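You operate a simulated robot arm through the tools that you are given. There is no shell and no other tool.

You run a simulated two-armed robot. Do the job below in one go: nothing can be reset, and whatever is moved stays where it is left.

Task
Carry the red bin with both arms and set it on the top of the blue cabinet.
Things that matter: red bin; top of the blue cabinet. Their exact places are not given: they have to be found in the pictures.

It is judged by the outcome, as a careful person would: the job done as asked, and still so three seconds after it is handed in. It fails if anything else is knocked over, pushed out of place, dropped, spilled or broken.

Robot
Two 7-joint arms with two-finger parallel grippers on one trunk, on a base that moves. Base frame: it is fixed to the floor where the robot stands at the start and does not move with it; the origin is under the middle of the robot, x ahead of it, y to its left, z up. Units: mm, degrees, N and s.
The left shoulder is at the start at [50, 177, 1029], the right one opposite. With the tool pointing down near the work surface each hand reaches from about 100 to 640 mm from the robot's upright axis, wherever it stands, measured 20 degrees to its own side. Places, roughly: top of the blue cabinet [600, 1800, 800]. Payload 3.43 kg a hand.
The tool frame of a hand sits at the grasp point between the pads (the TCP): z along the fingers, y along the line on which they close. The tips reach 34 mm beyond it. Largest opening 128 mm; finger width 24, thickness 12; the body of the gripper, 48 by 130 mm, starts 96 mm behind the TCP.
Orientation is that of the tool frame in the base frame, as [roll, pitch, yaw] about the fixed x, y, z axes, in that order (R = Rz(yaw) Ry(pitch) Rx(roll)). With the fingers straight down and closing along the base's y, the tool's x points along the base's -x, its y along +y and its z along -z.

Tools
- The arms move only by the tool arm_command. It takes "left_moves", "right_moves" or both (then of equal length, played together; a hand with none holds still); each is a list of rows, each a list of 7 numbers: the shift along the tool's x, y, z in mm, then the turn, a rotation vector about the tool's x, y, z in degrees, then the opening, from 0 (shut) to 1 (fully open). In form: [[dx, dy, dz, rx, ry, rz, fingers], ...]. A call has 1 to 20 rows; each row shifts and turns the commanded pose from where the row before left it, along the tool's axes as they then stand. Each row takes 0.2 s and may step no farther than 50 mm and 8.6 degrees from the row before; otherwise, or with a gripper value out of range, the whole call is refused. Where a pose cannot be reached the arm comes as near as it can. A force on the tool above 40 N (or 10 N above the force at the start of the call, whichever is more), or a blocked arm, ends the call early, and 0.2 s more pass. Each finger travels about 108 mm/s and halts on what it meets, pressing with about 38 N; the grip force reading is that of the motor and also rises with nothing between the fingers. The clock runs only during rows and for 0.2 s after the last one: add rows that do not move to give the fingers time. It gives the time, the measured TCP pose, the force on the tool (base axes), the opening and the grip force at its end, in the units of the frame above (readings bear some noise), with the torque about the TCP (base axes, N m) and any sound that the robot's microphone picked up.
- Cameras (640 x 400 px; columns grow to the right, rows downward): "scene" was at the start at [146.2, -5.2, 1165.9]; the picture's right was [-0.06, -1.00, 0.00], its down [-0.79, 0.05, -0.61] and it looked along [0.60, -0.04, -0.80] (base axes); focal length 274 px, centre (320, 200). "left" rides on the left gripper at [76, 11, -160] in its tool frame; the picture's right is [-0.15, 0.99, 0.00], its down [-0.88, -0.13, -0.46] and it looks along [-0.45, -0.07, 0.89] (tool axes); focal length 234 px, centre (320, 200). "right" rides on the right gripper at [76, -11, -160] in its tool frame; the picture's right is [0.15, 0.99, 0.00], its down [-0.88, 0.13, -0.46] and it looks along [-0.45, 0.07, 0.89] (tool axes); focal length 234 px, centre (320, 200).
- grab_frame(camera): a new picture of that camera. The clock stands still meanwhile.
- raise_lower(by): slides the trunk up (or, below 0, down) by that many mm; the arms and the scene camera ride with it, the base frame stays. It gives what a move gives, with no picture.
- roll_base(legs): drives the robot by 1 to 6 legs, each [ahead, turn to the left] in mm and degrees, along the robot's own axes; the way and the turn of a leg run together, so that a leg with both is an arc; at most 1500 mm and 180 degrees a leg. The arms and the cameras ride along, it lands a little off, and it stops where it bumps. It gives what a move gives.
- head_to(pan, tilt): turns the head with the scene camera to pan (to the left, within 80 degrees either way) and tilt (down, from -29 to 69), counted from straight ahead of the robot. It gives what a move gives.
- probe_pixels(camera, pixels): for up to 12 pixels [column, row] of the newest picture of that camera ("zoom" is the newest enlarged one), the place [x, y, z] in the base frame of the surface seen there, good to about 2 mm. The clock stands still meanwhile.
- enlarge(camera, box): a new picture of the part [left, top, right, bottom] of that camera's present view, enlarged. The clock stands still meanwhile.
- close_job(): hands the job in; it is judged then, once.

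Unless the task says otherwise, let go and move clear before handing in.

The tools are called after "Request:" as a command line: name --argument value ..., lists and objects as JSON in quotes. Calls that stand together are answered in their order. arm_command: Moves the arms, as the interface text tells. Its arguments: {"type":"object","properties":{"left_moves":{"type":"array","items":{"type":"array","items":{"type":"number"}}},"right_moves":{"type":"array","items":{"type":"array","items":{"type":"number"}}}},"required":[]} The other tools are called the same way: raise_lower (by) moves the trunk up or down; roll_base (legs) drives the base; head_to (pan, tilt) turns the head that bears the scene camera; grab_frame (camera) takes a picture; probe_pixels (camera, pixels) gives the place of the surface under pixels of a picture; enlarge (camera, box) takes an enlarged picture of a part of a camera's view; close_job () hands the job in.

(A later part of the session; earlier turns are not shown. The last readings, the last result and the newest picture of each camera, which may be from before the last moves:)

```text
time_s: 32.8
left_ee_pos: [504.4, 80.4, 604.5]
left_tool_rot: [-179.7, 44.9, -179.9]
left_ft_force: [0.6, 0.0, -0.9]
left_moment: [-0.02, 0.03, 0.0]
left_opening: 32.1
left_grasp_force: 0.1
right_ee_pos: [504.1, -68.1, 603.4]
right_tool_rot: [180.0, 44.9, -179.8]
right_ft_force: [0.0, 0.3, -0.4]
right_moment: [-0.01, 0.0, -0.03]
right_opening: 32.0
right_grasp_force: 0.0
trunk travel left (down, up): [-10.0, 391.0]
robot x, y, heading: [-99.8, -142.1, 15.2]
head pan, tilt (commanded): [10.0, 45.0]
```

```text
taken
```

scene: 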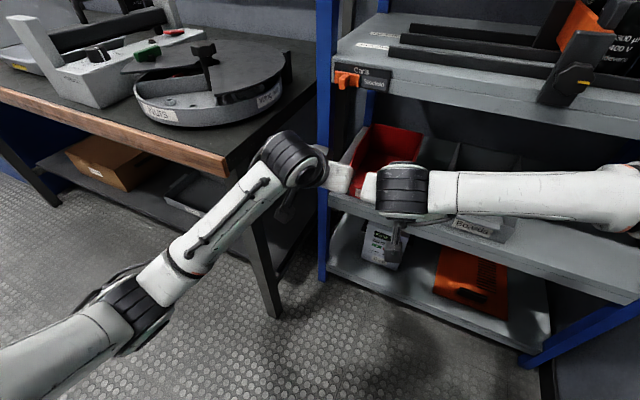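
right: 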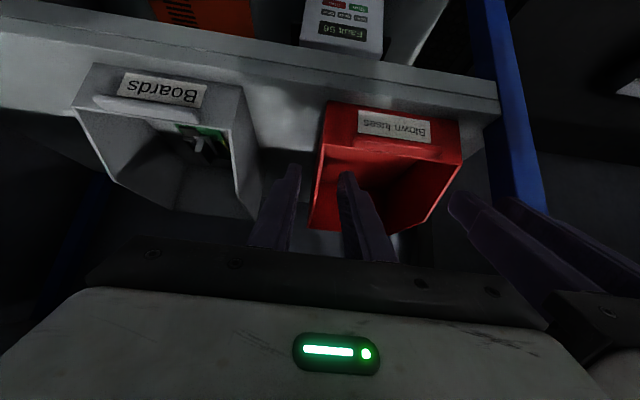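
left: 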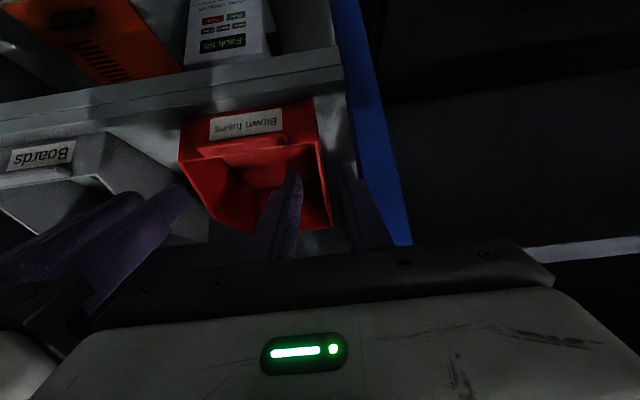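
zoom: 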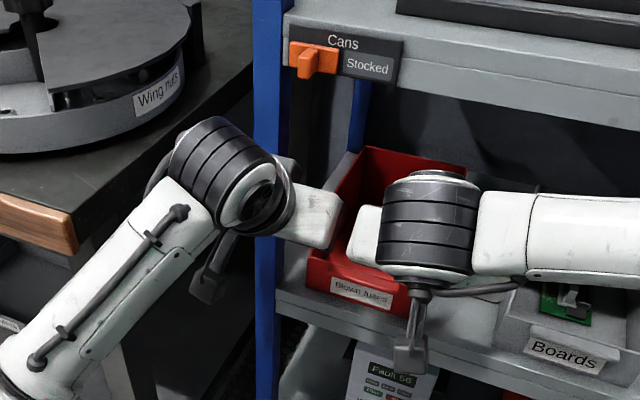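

Both hands straddle the walls with margin. Sliding in along the tool axis by 85 mm, still open.

Request:
arm_command --left_moves '[[0, -0.5, 28, 0, 0, 0, 0.25], [0, -0.5, 28, 0, 0, 0, 0.25], [0, 0, 29, 0, 0, 0, 0.25], [0, 0, 0, 0, 0, 0, 0.25]]' --right_moves '[[0, 0, 28, 0, 0, 0, 0.25], [0, 0, 28, 0, 0, 0, 0.25], [0, 0, 29, 0, 0, 0, 0.25], [0, 0, 0, 0, 0, 0, 0.25]]'

Request:
grab_frame --camera "left"

Request:
grab_frame --camera "right"

Request:
grab_frame --camera "scene"

```text
time_s: 33.8
left_ee_pos: [564.0, 80.2, 547.9]
left_tool_rot: [-179.9, 44.9, -179.8]
left_ft_force: [0.6, -0.3, 1.0]
left_moment: [0.01, 0.02, 0.01]
left_opening: 32.1
left_grasp_force: 0.0
right_ee_pos: [566.2, -67.2, 541.9]
right_tool_rot: [179.9, 45.0, -179.9]
right_ft_force: [0.6, 0.0, -0.4]
right_moment: [-0.02, -0.02, 0.0]
right_opening: 32.1
right_grasp_force: 0.2
trunk travel left (down, up): [-10.0, 391.0]
robot x, y, heading: [-104.3, -139.4, 15.0]
head pan, tilt (commanded): [10.0, 45.0]
```

```text
taken
```

left: 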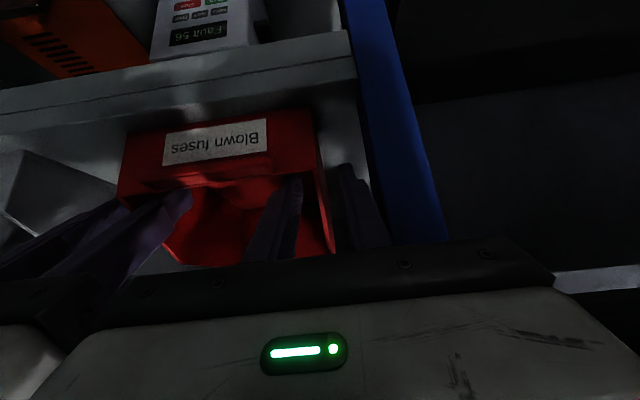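

```text
taken
```

right: 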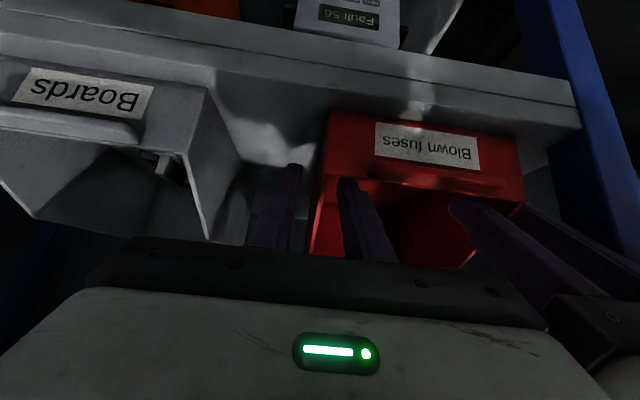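

```text
taken
```

scene: 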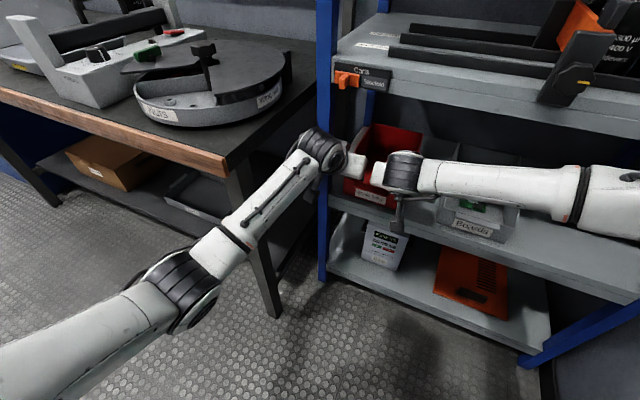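

Fingers straddle both walls without contact. Closing both grippers together on the walls.

Request:
arm_command --left_moves '[[0, 0, 0, 0, 0, 0, 0.1], [0, 0, 0, 0, 0, 0, 0], [0, 0, 0, 0, 0, 0, 0], [0, 0, 0, 0, 0, 0, 0]]' --right_moves '[[0, 0, 0, 0, 0, 0, 0.1], [0, 0, 0, 0, 0, 0, 0], [0, 0, 0, 0, 0, 0, 0], [0, 0, 0, 0, 0, 0, 0]]'

Request:
grab_frame --camera "left"

Request:
grab_frame --camera "right"

```text
time_s: 34.8
left_ee_pos: [564.6, 78.4, 545.6]
left_tool_rot: [-179.8, 44.9, -179.8]
left_ft_force: [-3.7, -5.1, 1.5]
left_moment: [0.14, -0.06, 0.12]
left_opening: 3.6
left_grasp_force: 38.0
right_ee_pos: [565.1, -66.4, 543.2]
right_tool_rot: [179.9, 45.1, -179.9]
right_ft_force: [3.7, 6.8, 0.5]
right_moment: [-0.26, -0.15, -0.42]
right_opening: 3.7
right_grasp_force: 38.1
trunk travel left (down, up): [-10.0, 391.0]
robot x, y, heading: [-101.1, -142.6, 15.2]
head pan, tilt (commanded): [10.0, 45.0]
```

```text
taken
```

left: 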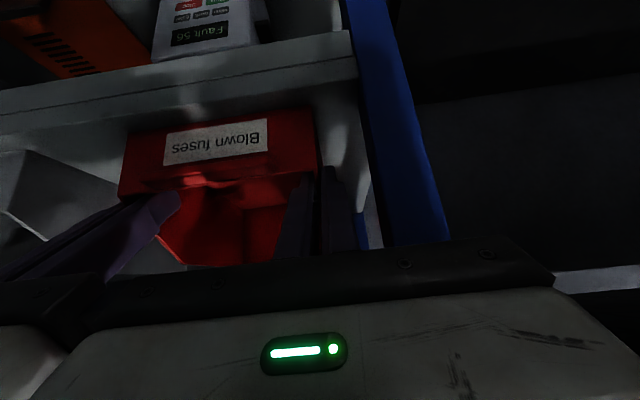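

```text
taken
```

right: 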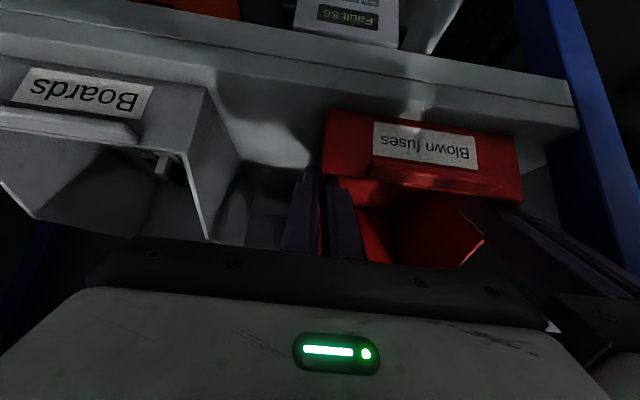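

Both hands hold the walls (3.6 mm, 38 N). I'll lift the front by about 2 mm and drag the bin straight out by 110 mm, keeping its centre over the shelf.

Request:
arm_command --left_moves '[[-1.4, 0, -1.4, 0, 0, 0, 0], [7.8, 0, -7.8, 0, 0, 0, 0], [7.8, 0, -7.8, 0, 0, 0, 0], [7.8, 0, -7.8, 0, 0, 0, 0], [7.8, 0, -7.8, 0, 0, 0, 0], [7.8, 0, -7.8, 0, 0, 0, 0], [0, 0, 0, 0, 0, 0, 0]]' --right_moves '[[-1.4, 0, -1.4, 0, 0, 0, 0], [7.8, 0, -7.8, 0, 0, 0, 0], [7.8, 0, -7.8, 0, 0, 0, 0], [7.8, 0, -7.8, 0, 0, 0, 0], [7.8, 0, -7.8, 0, 0, 0, 0], [7.8, 0, -7.8, 0, 0, 0, 0], [0, 0, 0, 0, 0, 0, 0]]'

Request:
grab_frame --camera "scene"

```text
time_s: 36.4
left_ee_pos: [508.5, 76.5, 548.2]
left_tool_rot: [-179.6, 44.9, -179.7]
left_ft_force: [-12.9, -11.3, 4.3]
left_moment: [-0.37, -0.24, -0.7]
left_opening: 3.6
left_grasp_force: 38.1
right_ee_pos: [510.2, -70.2, 545.3]
right_tool_rot: [179.9, 45.0, -179.9]
right_ft_force: [13.0, 10.7, -4.3]
right_moment: [-0.66, 0.72, -1.23]
right_opening: 4.0
right_grasp_force: 38.2
trunk travel left (down, up): [-10.0, 391.0]
robot x, y, heading: [-103.7, -143.6, 15.0]
head pan, tilt (commanded): [10.0, 45.0]
```

```text
taken
```

scene: 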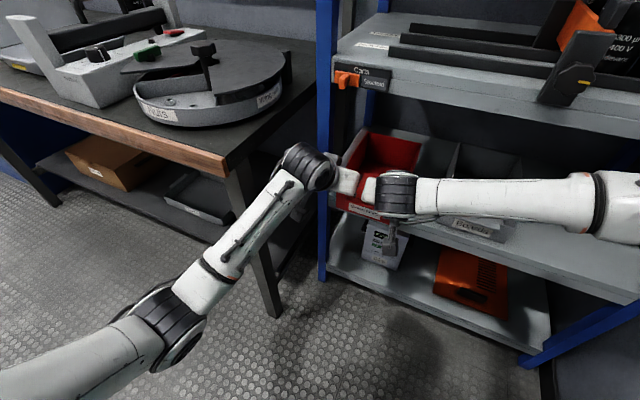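

The bin has come out 55 mm; the opposing internal forces (±13 N) mean the hands fight slightly. I'll continue another 52 mm while relaxing them inward a little.

Request:
arm_command --left_moves '[[0.7, -1, -0.7, 0, 0, 0, 0], [7.5, 0, -7.5, 0, 0, 0, 0], [7.5, 0, -7.5, 0, 0, 0, 0], [7.5, 0, -7.5, 0, 0, 0, 0], [7.5, 0, -7.5, 0, 0, 0, 0], [7.5, 0, -7.5, 0, 0, 0, 0], [0, 0, 0, 0, 0, 0, 0]]' --right_moves '[[-0.7, 1, 0.7, 0, 0, 0, 0], [7.5, 0, -7.5, 0, 0, 0, 0], [7.5, 0, -7.5, 0, 0, 0, 0], [7.5, 0, -7.5, 0, 0, 0, 0], [7.5, 0, -7.5, 0, 0, 0, 0], [7.5, 0, -7.5, 0, 0, 0, 0], [0, 0, 0, 0, 0, 0, 0]]'

Request:
grab_frame --camera "scene"

Request:
grab_frame --camera "left"

Request:
grab_frame --camera "right"

```text
time_s: 38.0
left_ee_pos: [456.3, 77.7, 548.0]
left_tool_rot: [180.0, 44.8, -179.8]
left_ft_force: [1.4, 0.4, 0.2]
left_moment: [-0.1, 0.66, -0.06]
left_opening: 3.6
left_grasp_force: 38.0
right_ee_pos: [457.8, -67.3, 544.6]
right_tool_rot: [-179.9, 44.9, -179.9]
right_ft_force: [-1.6, -1.1, 0.0]
right_moment: [0.05, -0.27, 0.3]
right_opening: 3.5
right_grasp_force: 38.2
trunk travel left (down, up): [-10.0, 391.0]
robot x, y, heading: [-101.8, -139.7, 15.1]
head pan, tilt (commanded): [10.0, 45.0]
```

```text
taken
```

scene: 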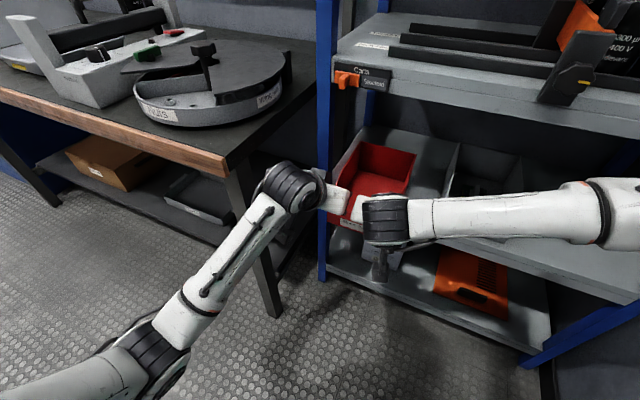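

```text
taken
```

left: 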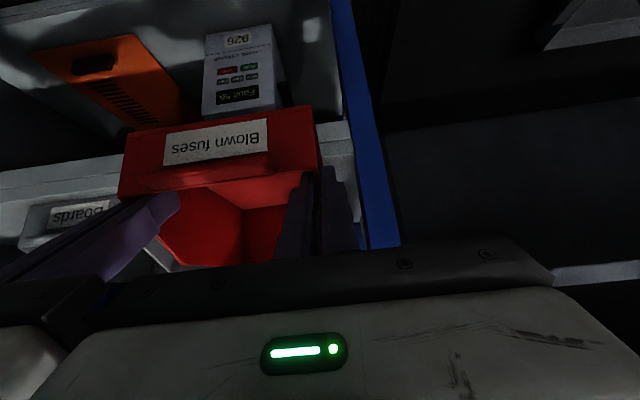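

```text
taken
```

right: 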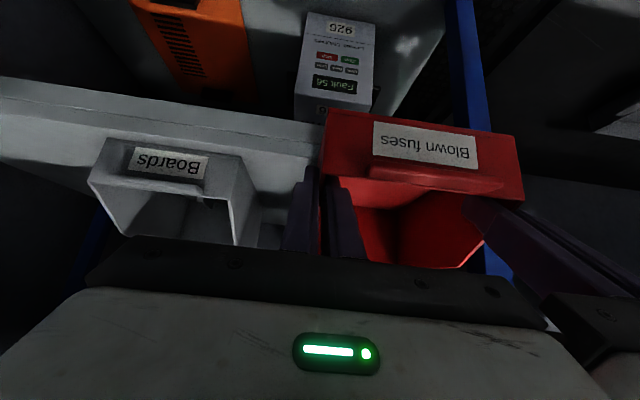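

The bin moved out ~108 mm (front x≈437, centre ≈548, still over the shelf edge at 528), and internal forces vanished. I'll set it down, open, advance the hands to the bin's middle, and check.

Request:
arm_command --left_moves '[[1.4, 0, 1.4, 0, 0, 0, 0], [0, 0, 0, 0, 0, 0, 0.1], [0, 0, 0, 0, 0, 0, 0.25], [0, 0, 0, 0, 0, 0, 0.25]]' --right_moves '[[1.4, 0, 1.4, 0, 0, 0, 0], [0, 0, 0, 0, 0, 0, 0.1], [0, 0, 0, 0, 0, 0, 0.25], [0, 0, 0, 0, 0, 0, 0.25]]'

Request:
grab_frame --camera "left"

Request:
grab_frame --camera "right"

```text
time_s: 39.0
left_ee_pos: [454.7, 77.7, 545.0]
left_tool_rot: [-179.8, 44.8, -179.6]
left_ft_force: [0.0, -0.5, 0.9]
left_moment: [0.02, -0.01, -0.02]
left_opening: 32.1
left_grasp_force: 0.1
right_ee_pos: [456.2, -67.5, 543.3]
right_tool_rot: [-180.0, 45.0, -179.9]
right_ft_force: [-0.4, 0.5, -1.0]
right_moment: [0.0, -0.03, 0.01]
right_opening: 32.3
right_grasp_force: 0.0
trunk travel left (down, up): [-10.0, 391.0]
robot x, y, heading: [-101.0, -142.3, 15.0]
head pan, tilt (commanded): [10.0, 45.0]
```

```text
taken
```

left: 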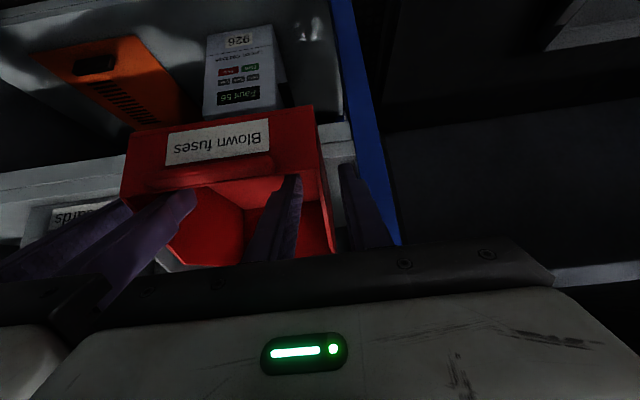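

```text
taken
```

right: 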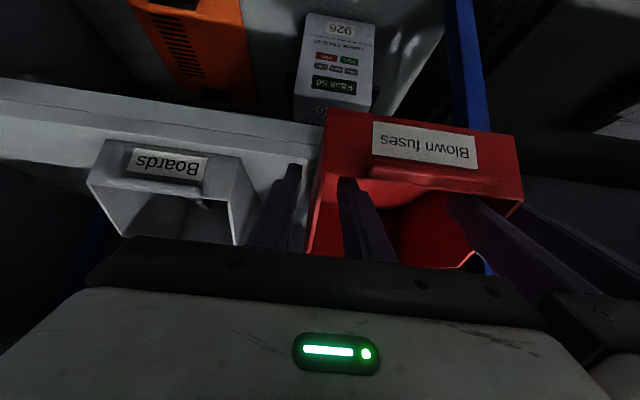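

The bin rests stably with fingers open around the walls. I'll confirm the bin's pose with probes.

Request:
probe_pixels --camera "left" --pixels '[[318, 165], [130, 160], [130, 185], [315, 110], [332, 240], [220, 110]]'

Request:
probe_pixels --camera "right" --pixels '[[322, 170], [520, 180], [328, 115], [310, 235], [515, 140], [420, 190]]'

Request:
grab_frame --camera "scene"

Request:
probe_pixels --camera "scene" --pixels '[[363, 142], [415, 155], [385, 150], [415, 160], [412, 170], [380, 185], [400, 165], [335, 185]]'

```text
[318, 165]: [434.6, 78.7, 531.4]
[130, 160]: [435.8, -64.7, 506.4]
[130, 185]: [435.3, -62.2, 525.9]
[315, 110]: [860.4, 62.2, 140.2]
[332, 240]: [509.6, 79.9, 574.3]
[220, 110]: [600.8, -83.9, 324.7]
```

```text
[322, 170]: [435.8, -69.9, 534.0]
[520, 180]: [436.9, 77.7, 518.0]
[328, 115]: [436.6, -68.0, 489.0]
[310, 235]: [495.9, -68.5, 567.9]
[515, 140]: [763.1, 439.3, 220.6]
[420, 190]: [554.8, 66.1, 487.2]
```

```text
taken
```

scene: 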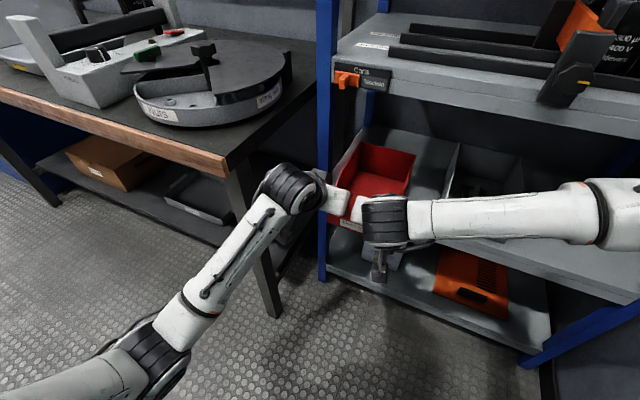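

```text
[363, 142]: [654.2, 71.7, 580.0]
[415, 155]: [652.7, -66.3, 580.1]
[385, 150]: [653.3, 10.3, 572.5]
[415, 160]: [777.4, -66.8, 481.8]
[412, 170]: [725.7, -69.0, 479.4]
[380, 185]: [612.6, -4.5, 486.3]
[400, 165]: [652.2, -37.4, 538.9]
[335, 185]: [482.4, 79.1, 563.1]
```

The bin is square: front x≈435, back ≈657, walls at y −70 and 80. Advancing the open hands 93 mm to its middle.

Request:
arm_command --left_moves '[[-23.6, 0, 20.3, 0, 0, 0, 0.25], [-23.6, 0.3, 20.3, 0, 0, 0, 0.25], [-23.6, 0, 20.3, 0, 0, 0, 0.25], [0, 0, 0, 0, 0, 0, 0.25]]' --right_moves '[[-23.8, 0, 19.6, 0, 0, 0, 0.25], [-23.8, -0.5, 19.6, 0, 0, 0, 0.25], [-23.8, 0, 19.6, 0, 0, 0, 0.25], [0, 0, 0, 0, 0, 0, 0.25]]'

Request:
grab_frame --camera "left"

Request:
grab_frame --camera "right"

Request:
grab_frame --camera "scene"

```text
time_s: 40.0
left_ee_pos: [550.3, 78.1, 552.8]
left_tool_rot: [-179.9, 44.9, -179.7]
left_ft_force: [-1.0, -0.3, -0.5]
left_moment: [0.01, 0.0, 0.03]
left_opening: 31.9
left_grasp_force: 0.1
right_ee_pos: [549.4, -67.5, 551.2]
right_tool_rot: [180.0, 45.0, -179.9]
right_ft_force: [0.9, 0.5, -1.4]
right_moment: [-0.01, -0.01, 0.04]
right_opening: 31.7
right_grasp_force: 0.0
trunk travel left (down, up): [-10.0, 391.0]
robot x, y, heading: [-103.8, -142.1, 15.0]
head pan, tilt (commanded): [10.0, 45.0]
```

```text
taken
```

left: 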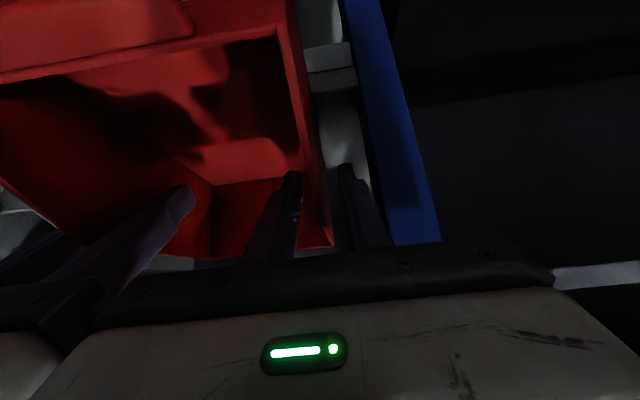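

```text
taken
```

right: 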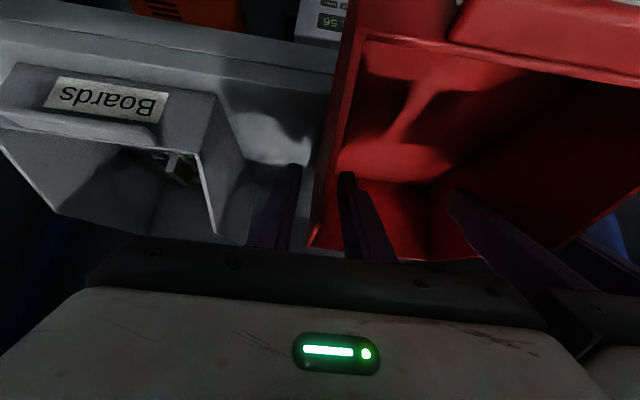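

```text
taken
```

scene: 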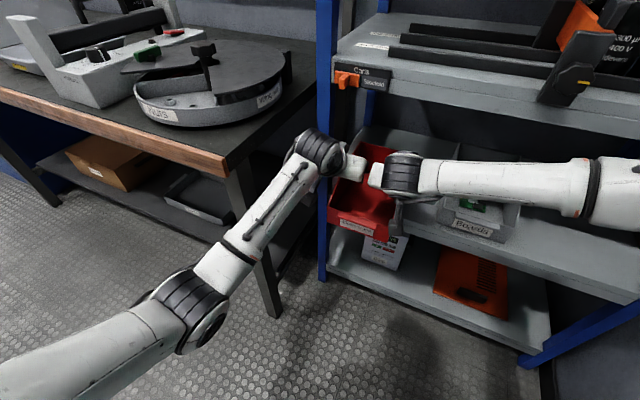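

Fingers straddle the mid-walls cleanly. Closing both grippers.

Request:
arm_command --left_moves '[[0, 0, 0, 0, 0, 0, 0.1], [0, 0, 0, 0, 0, 0, 0], [0, 0, 0, 0, 0, 0, 0], [0, 0, 0, 0, 0, 0, 0]]' --right_moves '[[0, 0, 0, 0, 0, 0, 0.1], [0, 0, 0, 0, 0, 0, 0], [0, 0, 0, 0, 0, 0, 0], [0, 0, 0, 0, 0, 0, 0]]'

```text
time_s: 41.0
left_ee_pos: [548.9, 78.9, 553.0]
left_tool_rot: [-179.9, 44.9, -179.6]
left_ft_force: [5.3, 6.4, 0.0]
left_moment: [-0.03, 0.17, -0.26]
left_opening: 3.9
left_grasp_force: 38.1
right_ee_pos: [549.2, -67.5, 551.3]
right_tool_rot: [-180.0, 45.0, -179.9]
right_ft_force: [-3.9, -5.9, 1.8]
right_moment: [0.57, -0.2, 0.81]
right_opening: 4.0
right_grasp_force: 37.9
trunk travel left (down, up): [-10.0, 391.0]
robot x, y, heading: [-105.1, -138.6, 15.0]
head pan, tilt (commanded): [10.0, 45.0]
```

Both grips are firm (38 N, 4 mm). Lifting 30 mm slowly to check the weight and balance.

Request:
arm_command --left_moves '[[-2.1, 0.5, -2.1, 0, 0, 0, 0], [-4.24, 0, -4.24, 0, 0, 0, 0], [-4.24, 0, -4.24, 0, 0, 0, 0], [-4.24, 0, -4.24, 0, 0, 0, 0], [-4.24, 0, -4.24, 0, 0, 0, 0], [-2.1, 0, -2.1, 0, 0, 0, 0], [0, 0, 0, 0, 0, 0, 0]]' --right_moves '[[-2.1, -0.5, -2.1, 0, 0, 0, 0], [-4.24, 0, -4.24, 0, 0, 0, 0], [-4.24, 0, -4.24, 0, 0, 0, 0], [-4.24, 0, -4.24, 0, 0, 0, 0], [-4.24, 0, -4.24, 0, 0, 0, 0], [-2.1, 0, -2.1, 0, 0, 0, 0], [0, 0, 0, 0, 0, 0, 0]]'

Request:
grab_frame --camera "scene"

Request:
grab_frame --camera "right"

```text
time_s: 42.6
left_ee_pos: [549.5, 78.4, 582.2]
left_tool_rot: [-179.8, 44.9, -179.7]
left_ft_force: [4.2, -1.7, 2.3]
left_moment: [0.2, 1.49, 0.96]
left_opening: 3.8
left_grasp_force: 37.7
right_ee_pos: [548.9, -67.7, 581.6]
right_tool_rot: [-179.9, 45.0, -179.8]
right_ft_force: [-3.8, 2.0, -6.7]
right_moment: [-0.93, -1.5, -0.44]
right_opening: 4.0
right_grasp_force: 38.0
trunk travel left (down, up): [-10.0, 391.0]
robot x, y, heading: [-107.2, -138.4, 15.0]
head pan, tilt (commanded): [10.0, 45.0]
```

```text
taken
```

scene: 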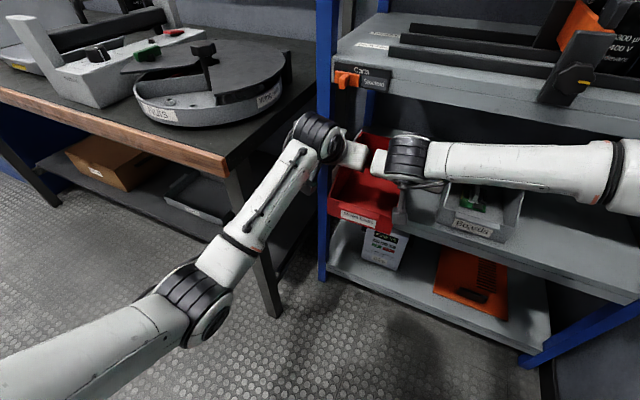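

```text
taken
```

right: 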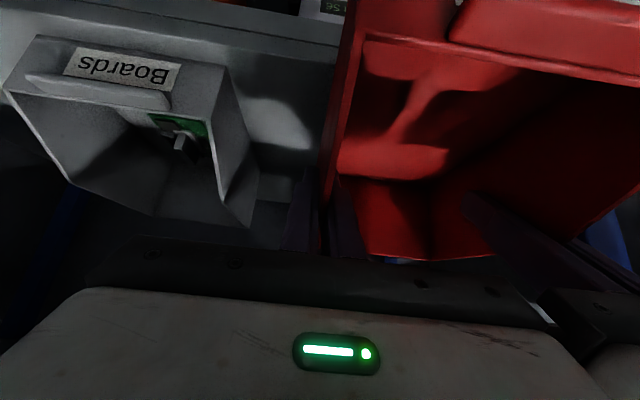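

The bin lifted (about 0.45 kg) and looks level. I'll verify with probes on its rim, then pull it out by reversing.

Request:
probe_pixels --camera "scene" --pixels '[[345, 213], [388, 220], [365, 137], [375, 200], [360, 205], [335, 200]]'

Request:
probe_pixels --camera "right" --pixels '[[350, 30], [330, 150], [312, 245], [420, 250], [370, 40], [480, 200]]'

```text
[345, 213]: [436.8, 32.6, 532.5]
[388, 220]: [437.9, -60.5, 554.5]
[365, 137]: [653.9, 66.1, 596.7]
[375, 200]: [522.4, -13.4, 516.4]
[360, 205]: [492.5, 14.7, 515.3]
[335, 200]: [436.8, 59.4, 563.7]
```

```text
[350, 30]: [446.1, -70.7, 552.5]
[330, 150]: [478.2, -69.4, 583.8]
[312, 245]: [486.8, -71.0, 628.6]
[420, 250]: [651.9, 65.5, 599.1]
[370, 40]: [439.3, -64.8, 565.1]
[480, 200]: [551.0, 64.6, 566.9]
```

The bin is level (floor z≈516 at both ends) and held. I'll reverse 400 mm along the current heading, which pulls it clear of the rack away from the post.

Request:
roll_base --legs '[[-150, 0]]'

Request:
grab_frame --camera "scene"

```text
time_s: 44.0
left_ee_pos: [404.5, 39.6, 582.8]
left_tool_rot: [-179.8, 44.9, -179.7]
left_ft_force: [1.8, -4.1, 3.7]
left_moment: [0.18, 0.32, 0.91]
left_opening: 3.6
left_grasp_force: 38.4
right_ee_pos: [404.6, -106.0, 581.0]
right_tool_rot: [-180.0, 44.9, -179.8]
right_ft_force: [-1.9, 4.7, -7.9]
right_moment: [-1.11, -0.34, -0.67]
right_opening: 4.1
right_grasp_force: 38.0
trunk travel left (down, up): [-10.0, 391.0]
robot x, y, heading: [-245.6, -184.1, 15.4]
head pan, tilt (commanded): [10.0, 45.0]
```

```text
taken
```

scene: 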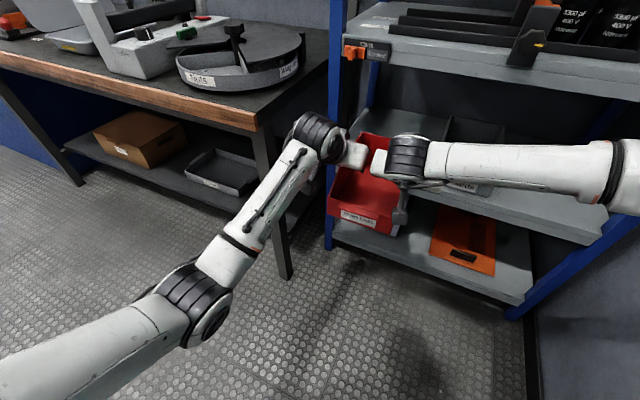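

The bin is out of the rack (hands at x≈404) and steady. I'll reverse another 250 mm and then raise the trunk 300 mm so the bin clears the cabinet height.

Request:
roll_base --legs '[[-250, 0]]'

Request:
raise_lower --by 150

Request:
grab_frame --camera "scene"

```text
time_s: 45.8
left_ee_pos: [158.1, -25.4, 582.2]
left_tool_rot: [-179.7, 44.9, -179.5]
left_ft_force: [3.4, -2.3, -0.4]
left_moment: [0.48, 0.62, 0.83]
left_opening: 3.8
left_grasp_force: 37.8
right_ee_pos: [159.8, -172.1, 581.2]
right_tool_rot: [180.0, 44.9, -179.7]
right_ft_force: [-2.8, 2.1, -4.3]
right_moment: [-0.78, -0.57, -0.55]
right_opening: 4.2
right_grasp_force: 37.8
trunk travel left (down, up): [-10.0, 391.0]
robot x, y, heading: [-487.7, -247.8, 15.5]
head pan, tilt (commanded): [10.0, 45.0]
```

```text
time_s: 47.5
left_ee_pos: [159.0, -25.3, 732.2]
left_tool_rot: [-179.8, 44.9, -179.4]
left_ft_force: [1.3, -2.3, -1.6]
left_moment: [0.56, 0.29, 0.77]
left_opening: 4.2
left_grasp_force: 38.6
right_ee_pos: [159.4, -172.5, 731.3]
right_tool_rot: [-179.9, 44.8, -179.6]
right_ft_force: [-0.8, 1.9, -2.4]
right_moment: [-0.68, -0.29, -0.58]
right_opening: 4.0
right_grasp_force: 37.8
trunk travel left (down, up): [-160.0, 241.0]
robot x, y, heading: [-494.3, -247.5, 15.4]
head pan, tilt (commanded): [10.0, 45.0]
```

```text
taken
```

scene: 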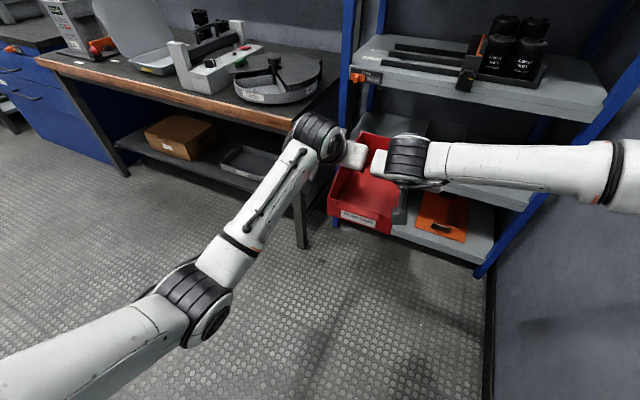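

Still steady after raising. Now I'll turn left to face along +y (heading ≈90°) and look ahead before driving.

Request:
roll_base --legs '[[0, 40], [0, 34.6]]'

Request:
head_to --pan 0 --tilt 25

Request:
grab_frame --camera "scene"

```text
time_s: 51.5
left_ee_pos: [-530.2, 437.9, 732.8]
left_tool_rot: [-179.9, 45.0, -105.3]
left_ft_force: [1.5, 1.8, -2.3]
left_moment: [0.19, 0.36, 0.55]
left_opening: 3.9
left_grasp_force: 38.4
right_ee_pos: [-390.2, 400.2, 729.9]
right_tool_rot: [180.0, 44.9, -105.3]
right_ft_force: [-0.9, -2.0, -1.5]
right_moment: [-0.24, -0.38, -0.22]
right_opening: 4.1
right_grasp_force: 38.2
trunk travel left (down, up): [-160.0, 241.0]
robot x, y, heading: [-488.6, -249.4, 89.7]
head pan, tilt (commanded): [10.0, 45.0]
```

```text
time_s: 52.3
left_ee_pos: [-530.0, 438.3, 732.2]
left_tool_rot: [-179.8, 44.9, -105.2]
left_ft_force: [0.6, 0.8, -1.9]
left_moment: [0.0, 0.37, 0.36]
left_opening: 3.5
left_grasp_force: 37.7
right_ee_pos: [-390.3, 399.1, 731.5]
right_tool_rot: [-179.8, 45.0, -105.3]
right_ft_force: [-1.2, -0.1, -2.0]
right_moment: [-0.02, -0.34, -0.25]
right_opening: 4.1
right_grasp_force: 37.8
trunk travel left (down, up): [-160.0, 241.0]
robot x, y, heading: [-492.0, -246.6, 89.5]
head pan, tilt (commanded): [0.0, 25.0]
```

```text
taken
```

scene: 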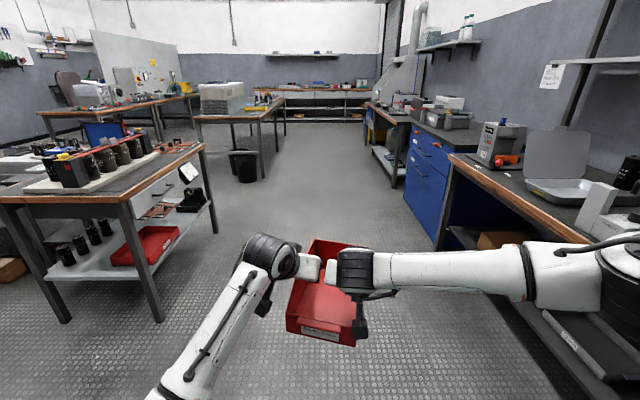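

The aisle ahead is clear: blue cabinet at right near (430, 170), a table at left with legs near (213, 225). I'll probe the passage width, arm elbows, and cabinet top.

Request:
probe_pixels --camera "scene" --pixels '[[157, 318], [204, 150], [213, 228], [120, 185], [535, 265], [600, 250], [450, 165], [440, 125], [480, 130], [405, 120], [430, 240], [245, 178]]'

Request:
enlarge --camera "scene" --box '[360, 70, 560, 220]'

```text
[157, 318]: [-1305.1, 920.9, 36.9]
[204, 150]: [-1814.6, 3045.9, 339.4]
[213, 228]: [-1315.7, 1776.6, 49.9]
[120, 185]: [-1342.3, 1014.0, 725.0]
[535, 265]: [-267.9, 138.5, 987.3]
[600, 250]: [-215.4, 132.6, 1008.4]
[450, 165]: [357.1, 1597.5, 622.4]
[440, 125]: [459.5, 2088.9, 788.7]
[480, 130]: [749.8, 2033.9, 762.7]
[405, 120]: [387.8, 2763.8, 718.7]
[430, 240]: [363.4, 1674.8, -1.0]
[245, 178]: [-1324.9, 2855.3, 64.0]
```

```text
2.67 times, centred on (460, 145) of scene
```

zoom: 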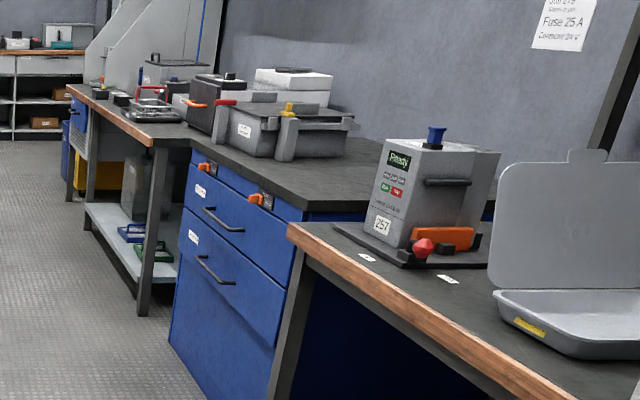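

The near part of the cabinet's dark top is free; a gray latched case stands at the far side. I'll probe the top's extents in the enlarged picture.

Request:
probe_pixels --camera "zoom" --pixels '[[200, 150], [303, 208], [350, 208], [300, 180], [270, 165], [340, 170], [370, 160], [250, 155], [285, 160], [345, 150], [230, 140], [260, 200]]'

```text
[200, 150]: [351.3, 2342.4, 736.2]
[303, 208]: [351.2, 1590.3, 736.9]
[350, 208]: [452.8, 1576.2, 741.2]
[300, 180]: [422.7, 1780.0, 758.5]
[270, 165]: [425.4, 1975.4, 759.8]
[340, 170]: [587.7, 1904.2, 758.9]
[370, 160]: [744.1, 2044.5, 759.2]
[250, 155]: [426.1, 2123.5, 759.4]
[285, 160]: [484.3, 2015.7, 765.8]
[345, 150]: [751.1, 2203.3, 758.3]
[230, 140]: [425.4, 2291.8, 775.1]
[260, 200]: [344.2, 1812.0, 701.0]
```

The cabinet top is at z≈759, x from ~345 to beyond 750, y 1580–2340; free area is y 1590–2010, so I'll target the bin centre at about (530, 1790). Raising the trunk 150 mm then driving along +y.

Request:
raise_lower --by 150

Request:
roll_base --legs '[[900, 0]]'

Request:
grab_frame --camera "scene"

```text
time_s: 54.0
left_ee_pos: [-530.0, 437.7, 881.6]
left_tool_rot: [-179.8, 44.9, -105.2]
left_ft_force: [1.7, 0.1, -2.5]
left_moment: [-0.06, 0.37, 0.43]
left_opening: 3.5
left_grasp_force: 38.0
right_ee_pos: [-389.6, 400.0, 880.6]
right_tool_rot: [-180.0, 45.0, -105.3]
right_ft_force: [-0.8, -0.4, -2.9]
right_moment: [0.0, -0.41, -0.3]
right_opening: 3.8
right_grasp_force: 38.1
trunk travel left (down, up): [-310.0, 91.0]
robot x, y, heading: [-492.2, -246.1, 89.7]
head pan, tilt (commanded): [0.0, 25.0]
```

```text
time_s: 58.9
left_ee_pos: [-544.6, 1360.9, 882.9]
left_tool_rot: [-179.7, 44.9, -104.1]
left_ft_force: [1.3, 0.5, -2.3]
left_moment: [0.01, 0.33, 0.34]
left_opening: 3.8
left_grasp_force: 38.2
right_ee_pos: [-404.0, 1324.3, 880.4]
right_tool_rot: [-180.0, 44.9, -104.3]
right_ft_force: [-1.8, 0.7, -2.2]
right_moment: [-0.01, -0.42, -0.32]
right_opening: 3.8
right_grasp_force: 37.6
trunk travel left (down, up): [-310.0, 91.0]
robot x, y, heading: [-493.1, 671.6, 90.8]
head pan, tilt (commanded): [0.0, 25.0]
```

```text
taken
```

scene: 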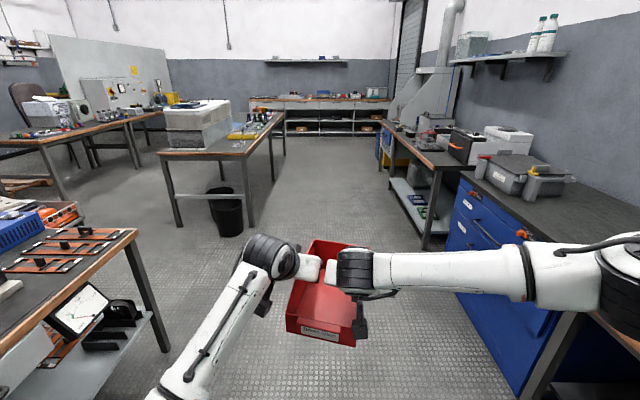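

Everything is steady at (−493, 672). Driving on 875 mm to y≈1547, then turning right to a heading of about 15°.

Request:
roll_base --legs '[[870, -0.8]]'

Request:
roll_base --legs '[[0, -40], [0, -35]]'

Request:
head_to --pan 0 --tilt 35

Request:
grab_frame --camera "scene"

```text
time_s: 63.5
left_ee_pos: [-549.4, 2233.3, 882.5]
left_tool_rot: [-179.8, 45.0, -104.4]
left_ft_force: [0.8, -0.2, -2.0]
left_moment: [0.01, 0.37, 0.37]
left_opening: 4.0
left_grasp_force: 38.5
right_ee_pos: [-407.2, 2197.1, 880.6]
right_tool_rot: [-179.8, 44.9, -104.5]
right_ft_force: [-0.6, -0.2, -3.5]
right_moment: [-0.04, -0.37, -0.32]
right_opening: 3.8
right_grasp_force: 37.8
trunk travel left (down, up): [-310.0, 91.0]
robot x, y, heading: [-504.5, 1543.0, 90.7]
head pan, tilt (commanded): [0.0, 25.0]
```

```text
time_s: 67.4
left_ee_pos: [146.7, 1771.2, 882.1]
left_tool_rot: [-179.8, 45.0, -179.3]
left_ft_force: [0.4, -1.8, -2.1]
left_moment: [0.36, 0.06, 0.42]
left_opening: 4.0
left_grasp_force: 38.5
right_ee_pos: [148.3, 1626.5, 880.4]
right_tool_rot: [-180.0, 44.9, -179.3]
right_ft_force: [-1.2, 0.9, -3.1]
right_moment: [-0.41, -0.06, -0.39]
right_opening: 3.9
right_grasp_force: 38.4
trunk travel left (down, up): [-310.0, 91.0]
robot x, y, heading: [-501.6, 1548.1, 15.5]
head pan, tilt (commanded): [0.0, 25.0]
```

```text
time_s: 68.2
left_ee_pos: [147.6, 1771.9, 883.4]
left_tool_rot: [-179.7, 44.9, -179.4]
left_ft_force: [-0.2, -1.6, -1.3]
left_moment: [0.36, 0.0, 0.43]
left_opening: 3.7
left_grasp_force: 37.9
right_ee_pos: [149.4, 1626.7, 880.8]
right_tool_rot: [-179.9, 44.8, -179.5]
right_ft_force: [-0.1, 1.7, -1.9]
right_moment: [-0.36, 0.0, -0.33]
right_opening: 4.0
right_grasp_force: 37.7
trunk travel left (down, up): [-310.0, 91.0]
robot x, y, heading: [-499.3, 1545.3, 15.5]
head pan, tilt (commanded): [0.0, 35.0]
```

```text
taken
```

scene: 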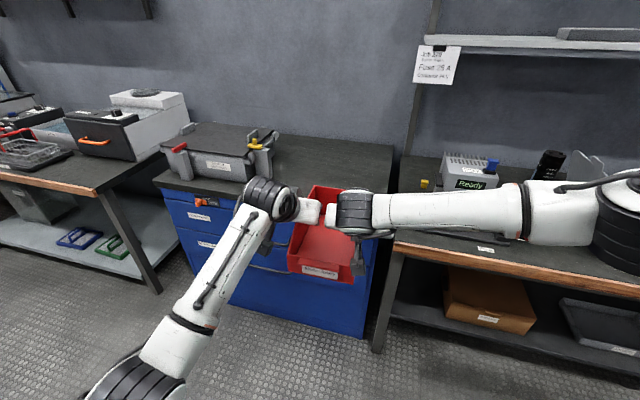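

The bin is before the cabinet. I'll probe the free cabinet top around the bin in this view and the case's near edge.

Request:
probe_pixels --camera "scene" --pixels '[[165, 185], [235, 192], [278, 145], [300, 150], [340, 165], [385, 165], [388, 150], [290, 180], [390, 185], [258, 160], [350, 145], [245, 175]]'

Request:
enlarge --camera "scene" --box '[150, 80, 470, 280]'

```text
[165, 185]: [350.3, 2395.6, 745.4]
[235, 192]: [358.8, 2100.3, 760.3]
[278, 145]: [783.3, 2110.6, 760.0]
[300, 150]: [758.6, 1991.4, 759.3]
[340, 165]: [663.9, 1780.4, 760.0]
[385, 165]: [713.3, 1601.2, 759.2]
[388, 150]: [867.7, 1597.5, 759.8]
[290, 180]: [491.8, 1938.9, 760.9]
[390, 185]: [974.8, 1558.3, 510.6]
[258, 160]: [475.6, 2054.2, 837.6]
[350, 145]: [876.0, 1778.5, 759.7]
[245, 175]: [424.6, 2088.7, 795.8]
```

```text
2.00 times, centred on (310, 180) of scene
```

zoom: 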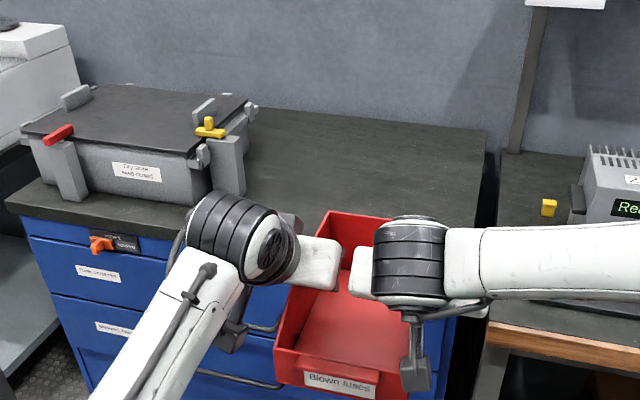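

Free cabinet top spans y 1595–2040, x 350–880 at z≈760, and the bin bottom is at ≈809. Driving forward 300 mm over the cabinet, then checking.

Request:
roll_base --legs '[[300, 0]]'

Request:
grab_frame --camera "scene"

Request:
grab_frame --camera "left"

Request:
grab_frame --camera "right"

```text
time_s: 70.2
left_ee_pos: [438.7, 1852.7, 882.5]
left_tool_rot: [-179.8, 44.9, -179.3]
left_ft_force: [1.1, -1.1, -2.0]
left_moment: [0.41, 0.01, 0.44]
left_opening: 3.8
left_grasp_force: 38.6
right_ee_pos: [439.6, 1707.5, 880.3]
right_tool_rot: [-179.8, 44.9, -179.3]
right_ft_force: [-1.0, 1.5, -1.6]
right_moment: [-0.44, 0.0, -0.42]
right_opening: 4.0
right_grasp_force: 38.6
trunk travel left (down, up): [-310.0, 91.0]
robot x, y, heading: [-214.2, 1625.0, 15.9]
head pan, tilt (commanded): [0.0, 35.0]
```

```text
taken
```

scene: 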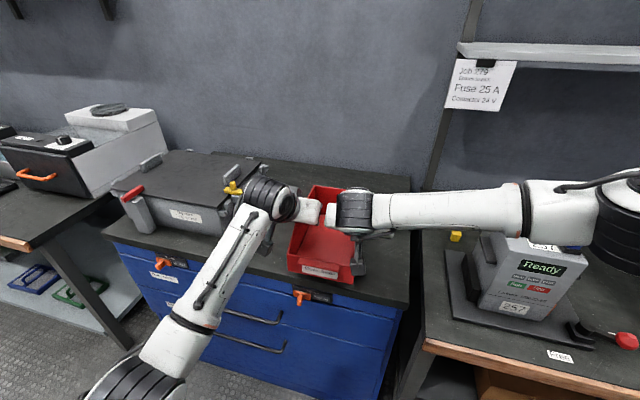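

```text
taken
```

left: 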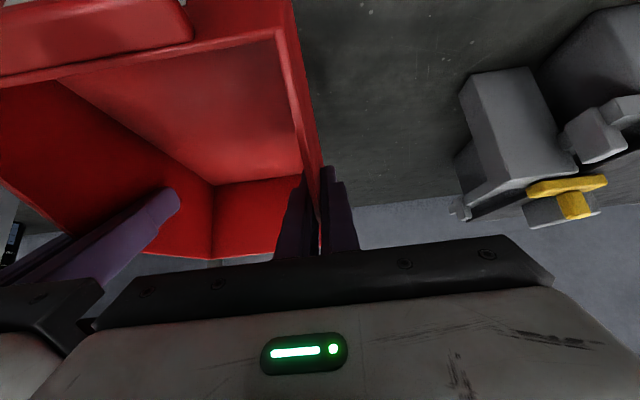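

```text
taken
```

right: 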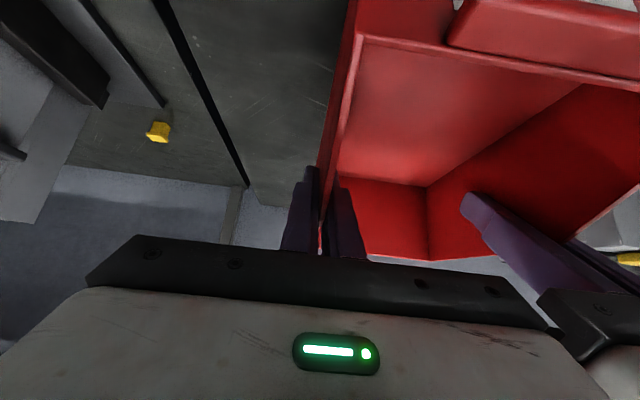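

The bin (front x≈326) needs about 85 mm more to be fully on the top. Driving 85 mm more.

Request:
roll_base --legs '[[88, 0]]'

Request:
grab_frame --camera "scene"

Request:
grab_frame --camera "left"

Request:
probe_pixels --camera "scene" --pixels '[[318, 265], [300, 265], [345, 270], [318, 245], [318, 272], [360, 230], [325, 190], [265, 240], [380, 250], [300, 280]]'

```text
time_s: 71.3
left_ee_pos: [520.4, 1876.0, 882.4]
left_tool_rot: [-179.8, 44.9, -179.4]
left_ft_force: [0.5, -2.0, -3.3]
left_moment: [0.35, -0.03, 0.43]
left_opening: 3.8
left_grasp_force: 37.1
right_ee_pos: [523.1, 1730.2, 878.8]
right_tool_rot: [-179.8, 44.8, -179.4]
right_ft_force: [0.2, 1.1, -2.1]
right_moment: [-0.35, -0.02, -0.38]
right_opening: 3.9
right_grasp_force: 37.9
trunk travel left (down, up): [-310.0, 91.0]
robot x, y, heading: [-129.5, 1651.6, 15.4]
head pan, tilt (commanded): [0.0, 35.0]
```

```text
taken
```

scene: 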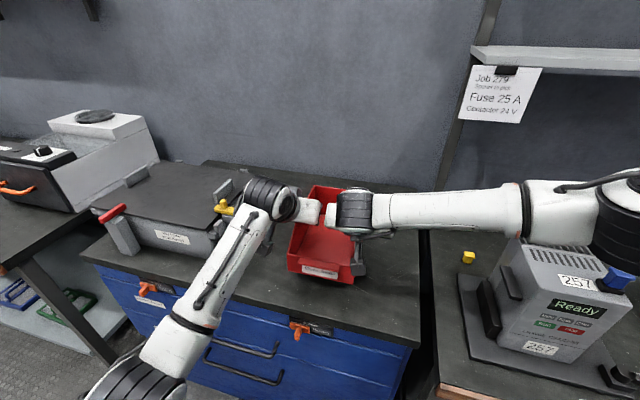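

```text
taken
```

left: 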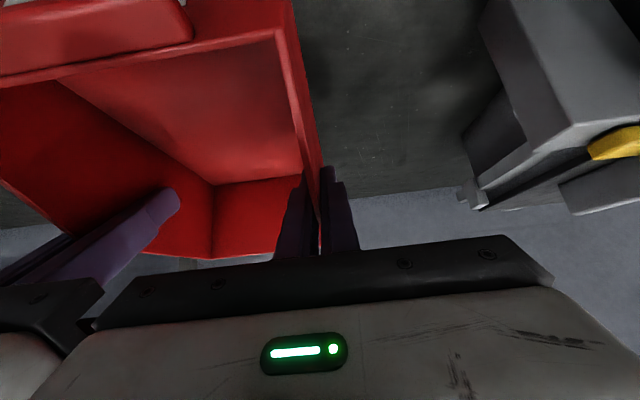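

```text
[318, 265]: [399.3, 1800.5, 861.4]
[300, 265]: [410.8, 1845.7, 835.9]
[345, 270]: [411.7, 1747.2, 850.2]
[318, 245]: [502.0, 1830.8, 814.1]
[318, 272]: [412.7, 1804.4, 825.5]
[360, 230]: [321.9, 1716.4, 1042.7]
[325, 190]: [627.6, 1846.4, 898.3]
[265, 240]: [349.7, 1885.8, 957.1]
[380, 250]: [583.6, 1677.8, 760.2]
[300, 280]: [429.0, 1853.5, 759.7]
```

The bin front is at x≈411 and its bottom ≈807, fully above the free top (z 760). Before lowering I'll check the right arm's clearance to the "257" device and the left arm's to the case.

Request:
probe_pixels --camera "scene" --pixels '[[450, 225], [510, 230], [570, 238], [615, 255], [617, 278], [540, 262], [590, 255], [635, 220], [225, 205], [200, 290], [230, 185], [120, 370]]'

Request:
grab_frame --camera "right"

```text
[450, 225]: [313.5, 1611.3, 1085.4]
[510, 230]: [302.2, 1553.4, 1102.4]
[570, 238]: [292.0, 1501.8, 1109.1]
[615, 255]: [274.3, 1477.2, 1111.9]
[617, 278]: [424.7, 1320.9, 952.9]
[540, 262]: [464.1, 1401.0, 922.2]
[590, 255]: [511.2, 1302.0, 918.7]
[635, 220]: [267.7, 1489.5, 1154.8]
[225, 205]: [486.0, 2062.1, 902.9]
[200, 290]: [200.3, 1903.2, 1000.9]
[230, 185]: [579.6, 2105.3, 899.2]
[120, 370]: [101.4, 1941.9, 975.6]
```

```text
taken
```

right: 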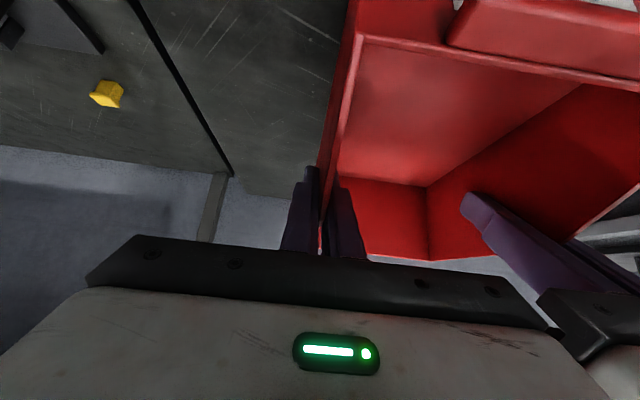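

The right forearm (z≈1100 at x≈300) is well clear of the device (z≤953). Lowering the trunk 40 mm, leaving about 7 mm.

Request:
raise_lower --by -40

Request:
grab_frame --camera "scene"

Request:
probe_pixels --camera "scene" --pixels '[[318, 245], [318, 240], [318, 275], [300, 285], [345, 285], [318, 292], [305, 275], [350, 275]]'

```text
time_s: 72.1
left_ee_pos: [520.6, 1875.2, 842.0]
left_tool_rot: [-179.8, 44.9, -179.3]
left_ft_force: [0.6, -0.7, -2.5]
left_moment: [0.33, 0.01, 0.39]
left_opening: 4.0
left_grasp_force: 38.8
right_ee_pos: [522.8, 1731.0, 839.6]
right_tool_rot: [-179.8, 45.0, -179.3]
right_ft_force: [-0.4, 0.7, -1.6]
right_moment: [-0.31, -0.01, -0.26]
right_opening: 3.9
right_grasp_force: 38.4
trunk travel left (down, up): [-270.0, 131.0]
robot x, y, heading: [-129.3, 1652.4, 15.3]
head pan, tilt (commanded): [0.0, 35.0]
```

```text
taken
```

scene: 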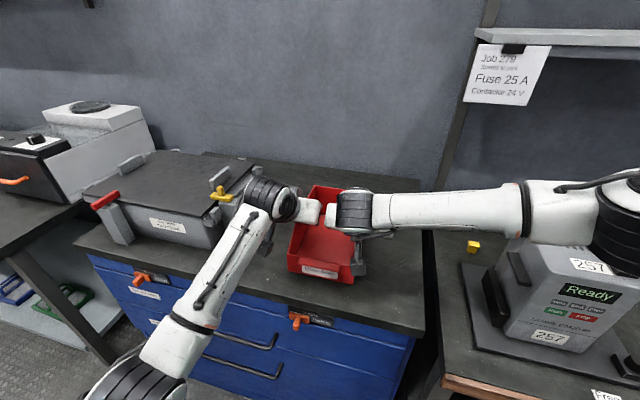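

```text
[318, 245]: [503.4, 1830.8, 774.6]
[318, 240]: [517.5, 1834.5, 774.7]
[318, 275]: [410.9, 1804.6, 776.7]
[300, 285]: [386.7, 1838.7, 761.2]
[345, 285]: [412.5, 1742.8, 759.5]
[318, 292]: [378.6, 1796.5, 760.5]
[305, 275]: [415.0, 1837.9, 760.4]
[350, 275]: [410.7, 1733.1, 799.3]
```

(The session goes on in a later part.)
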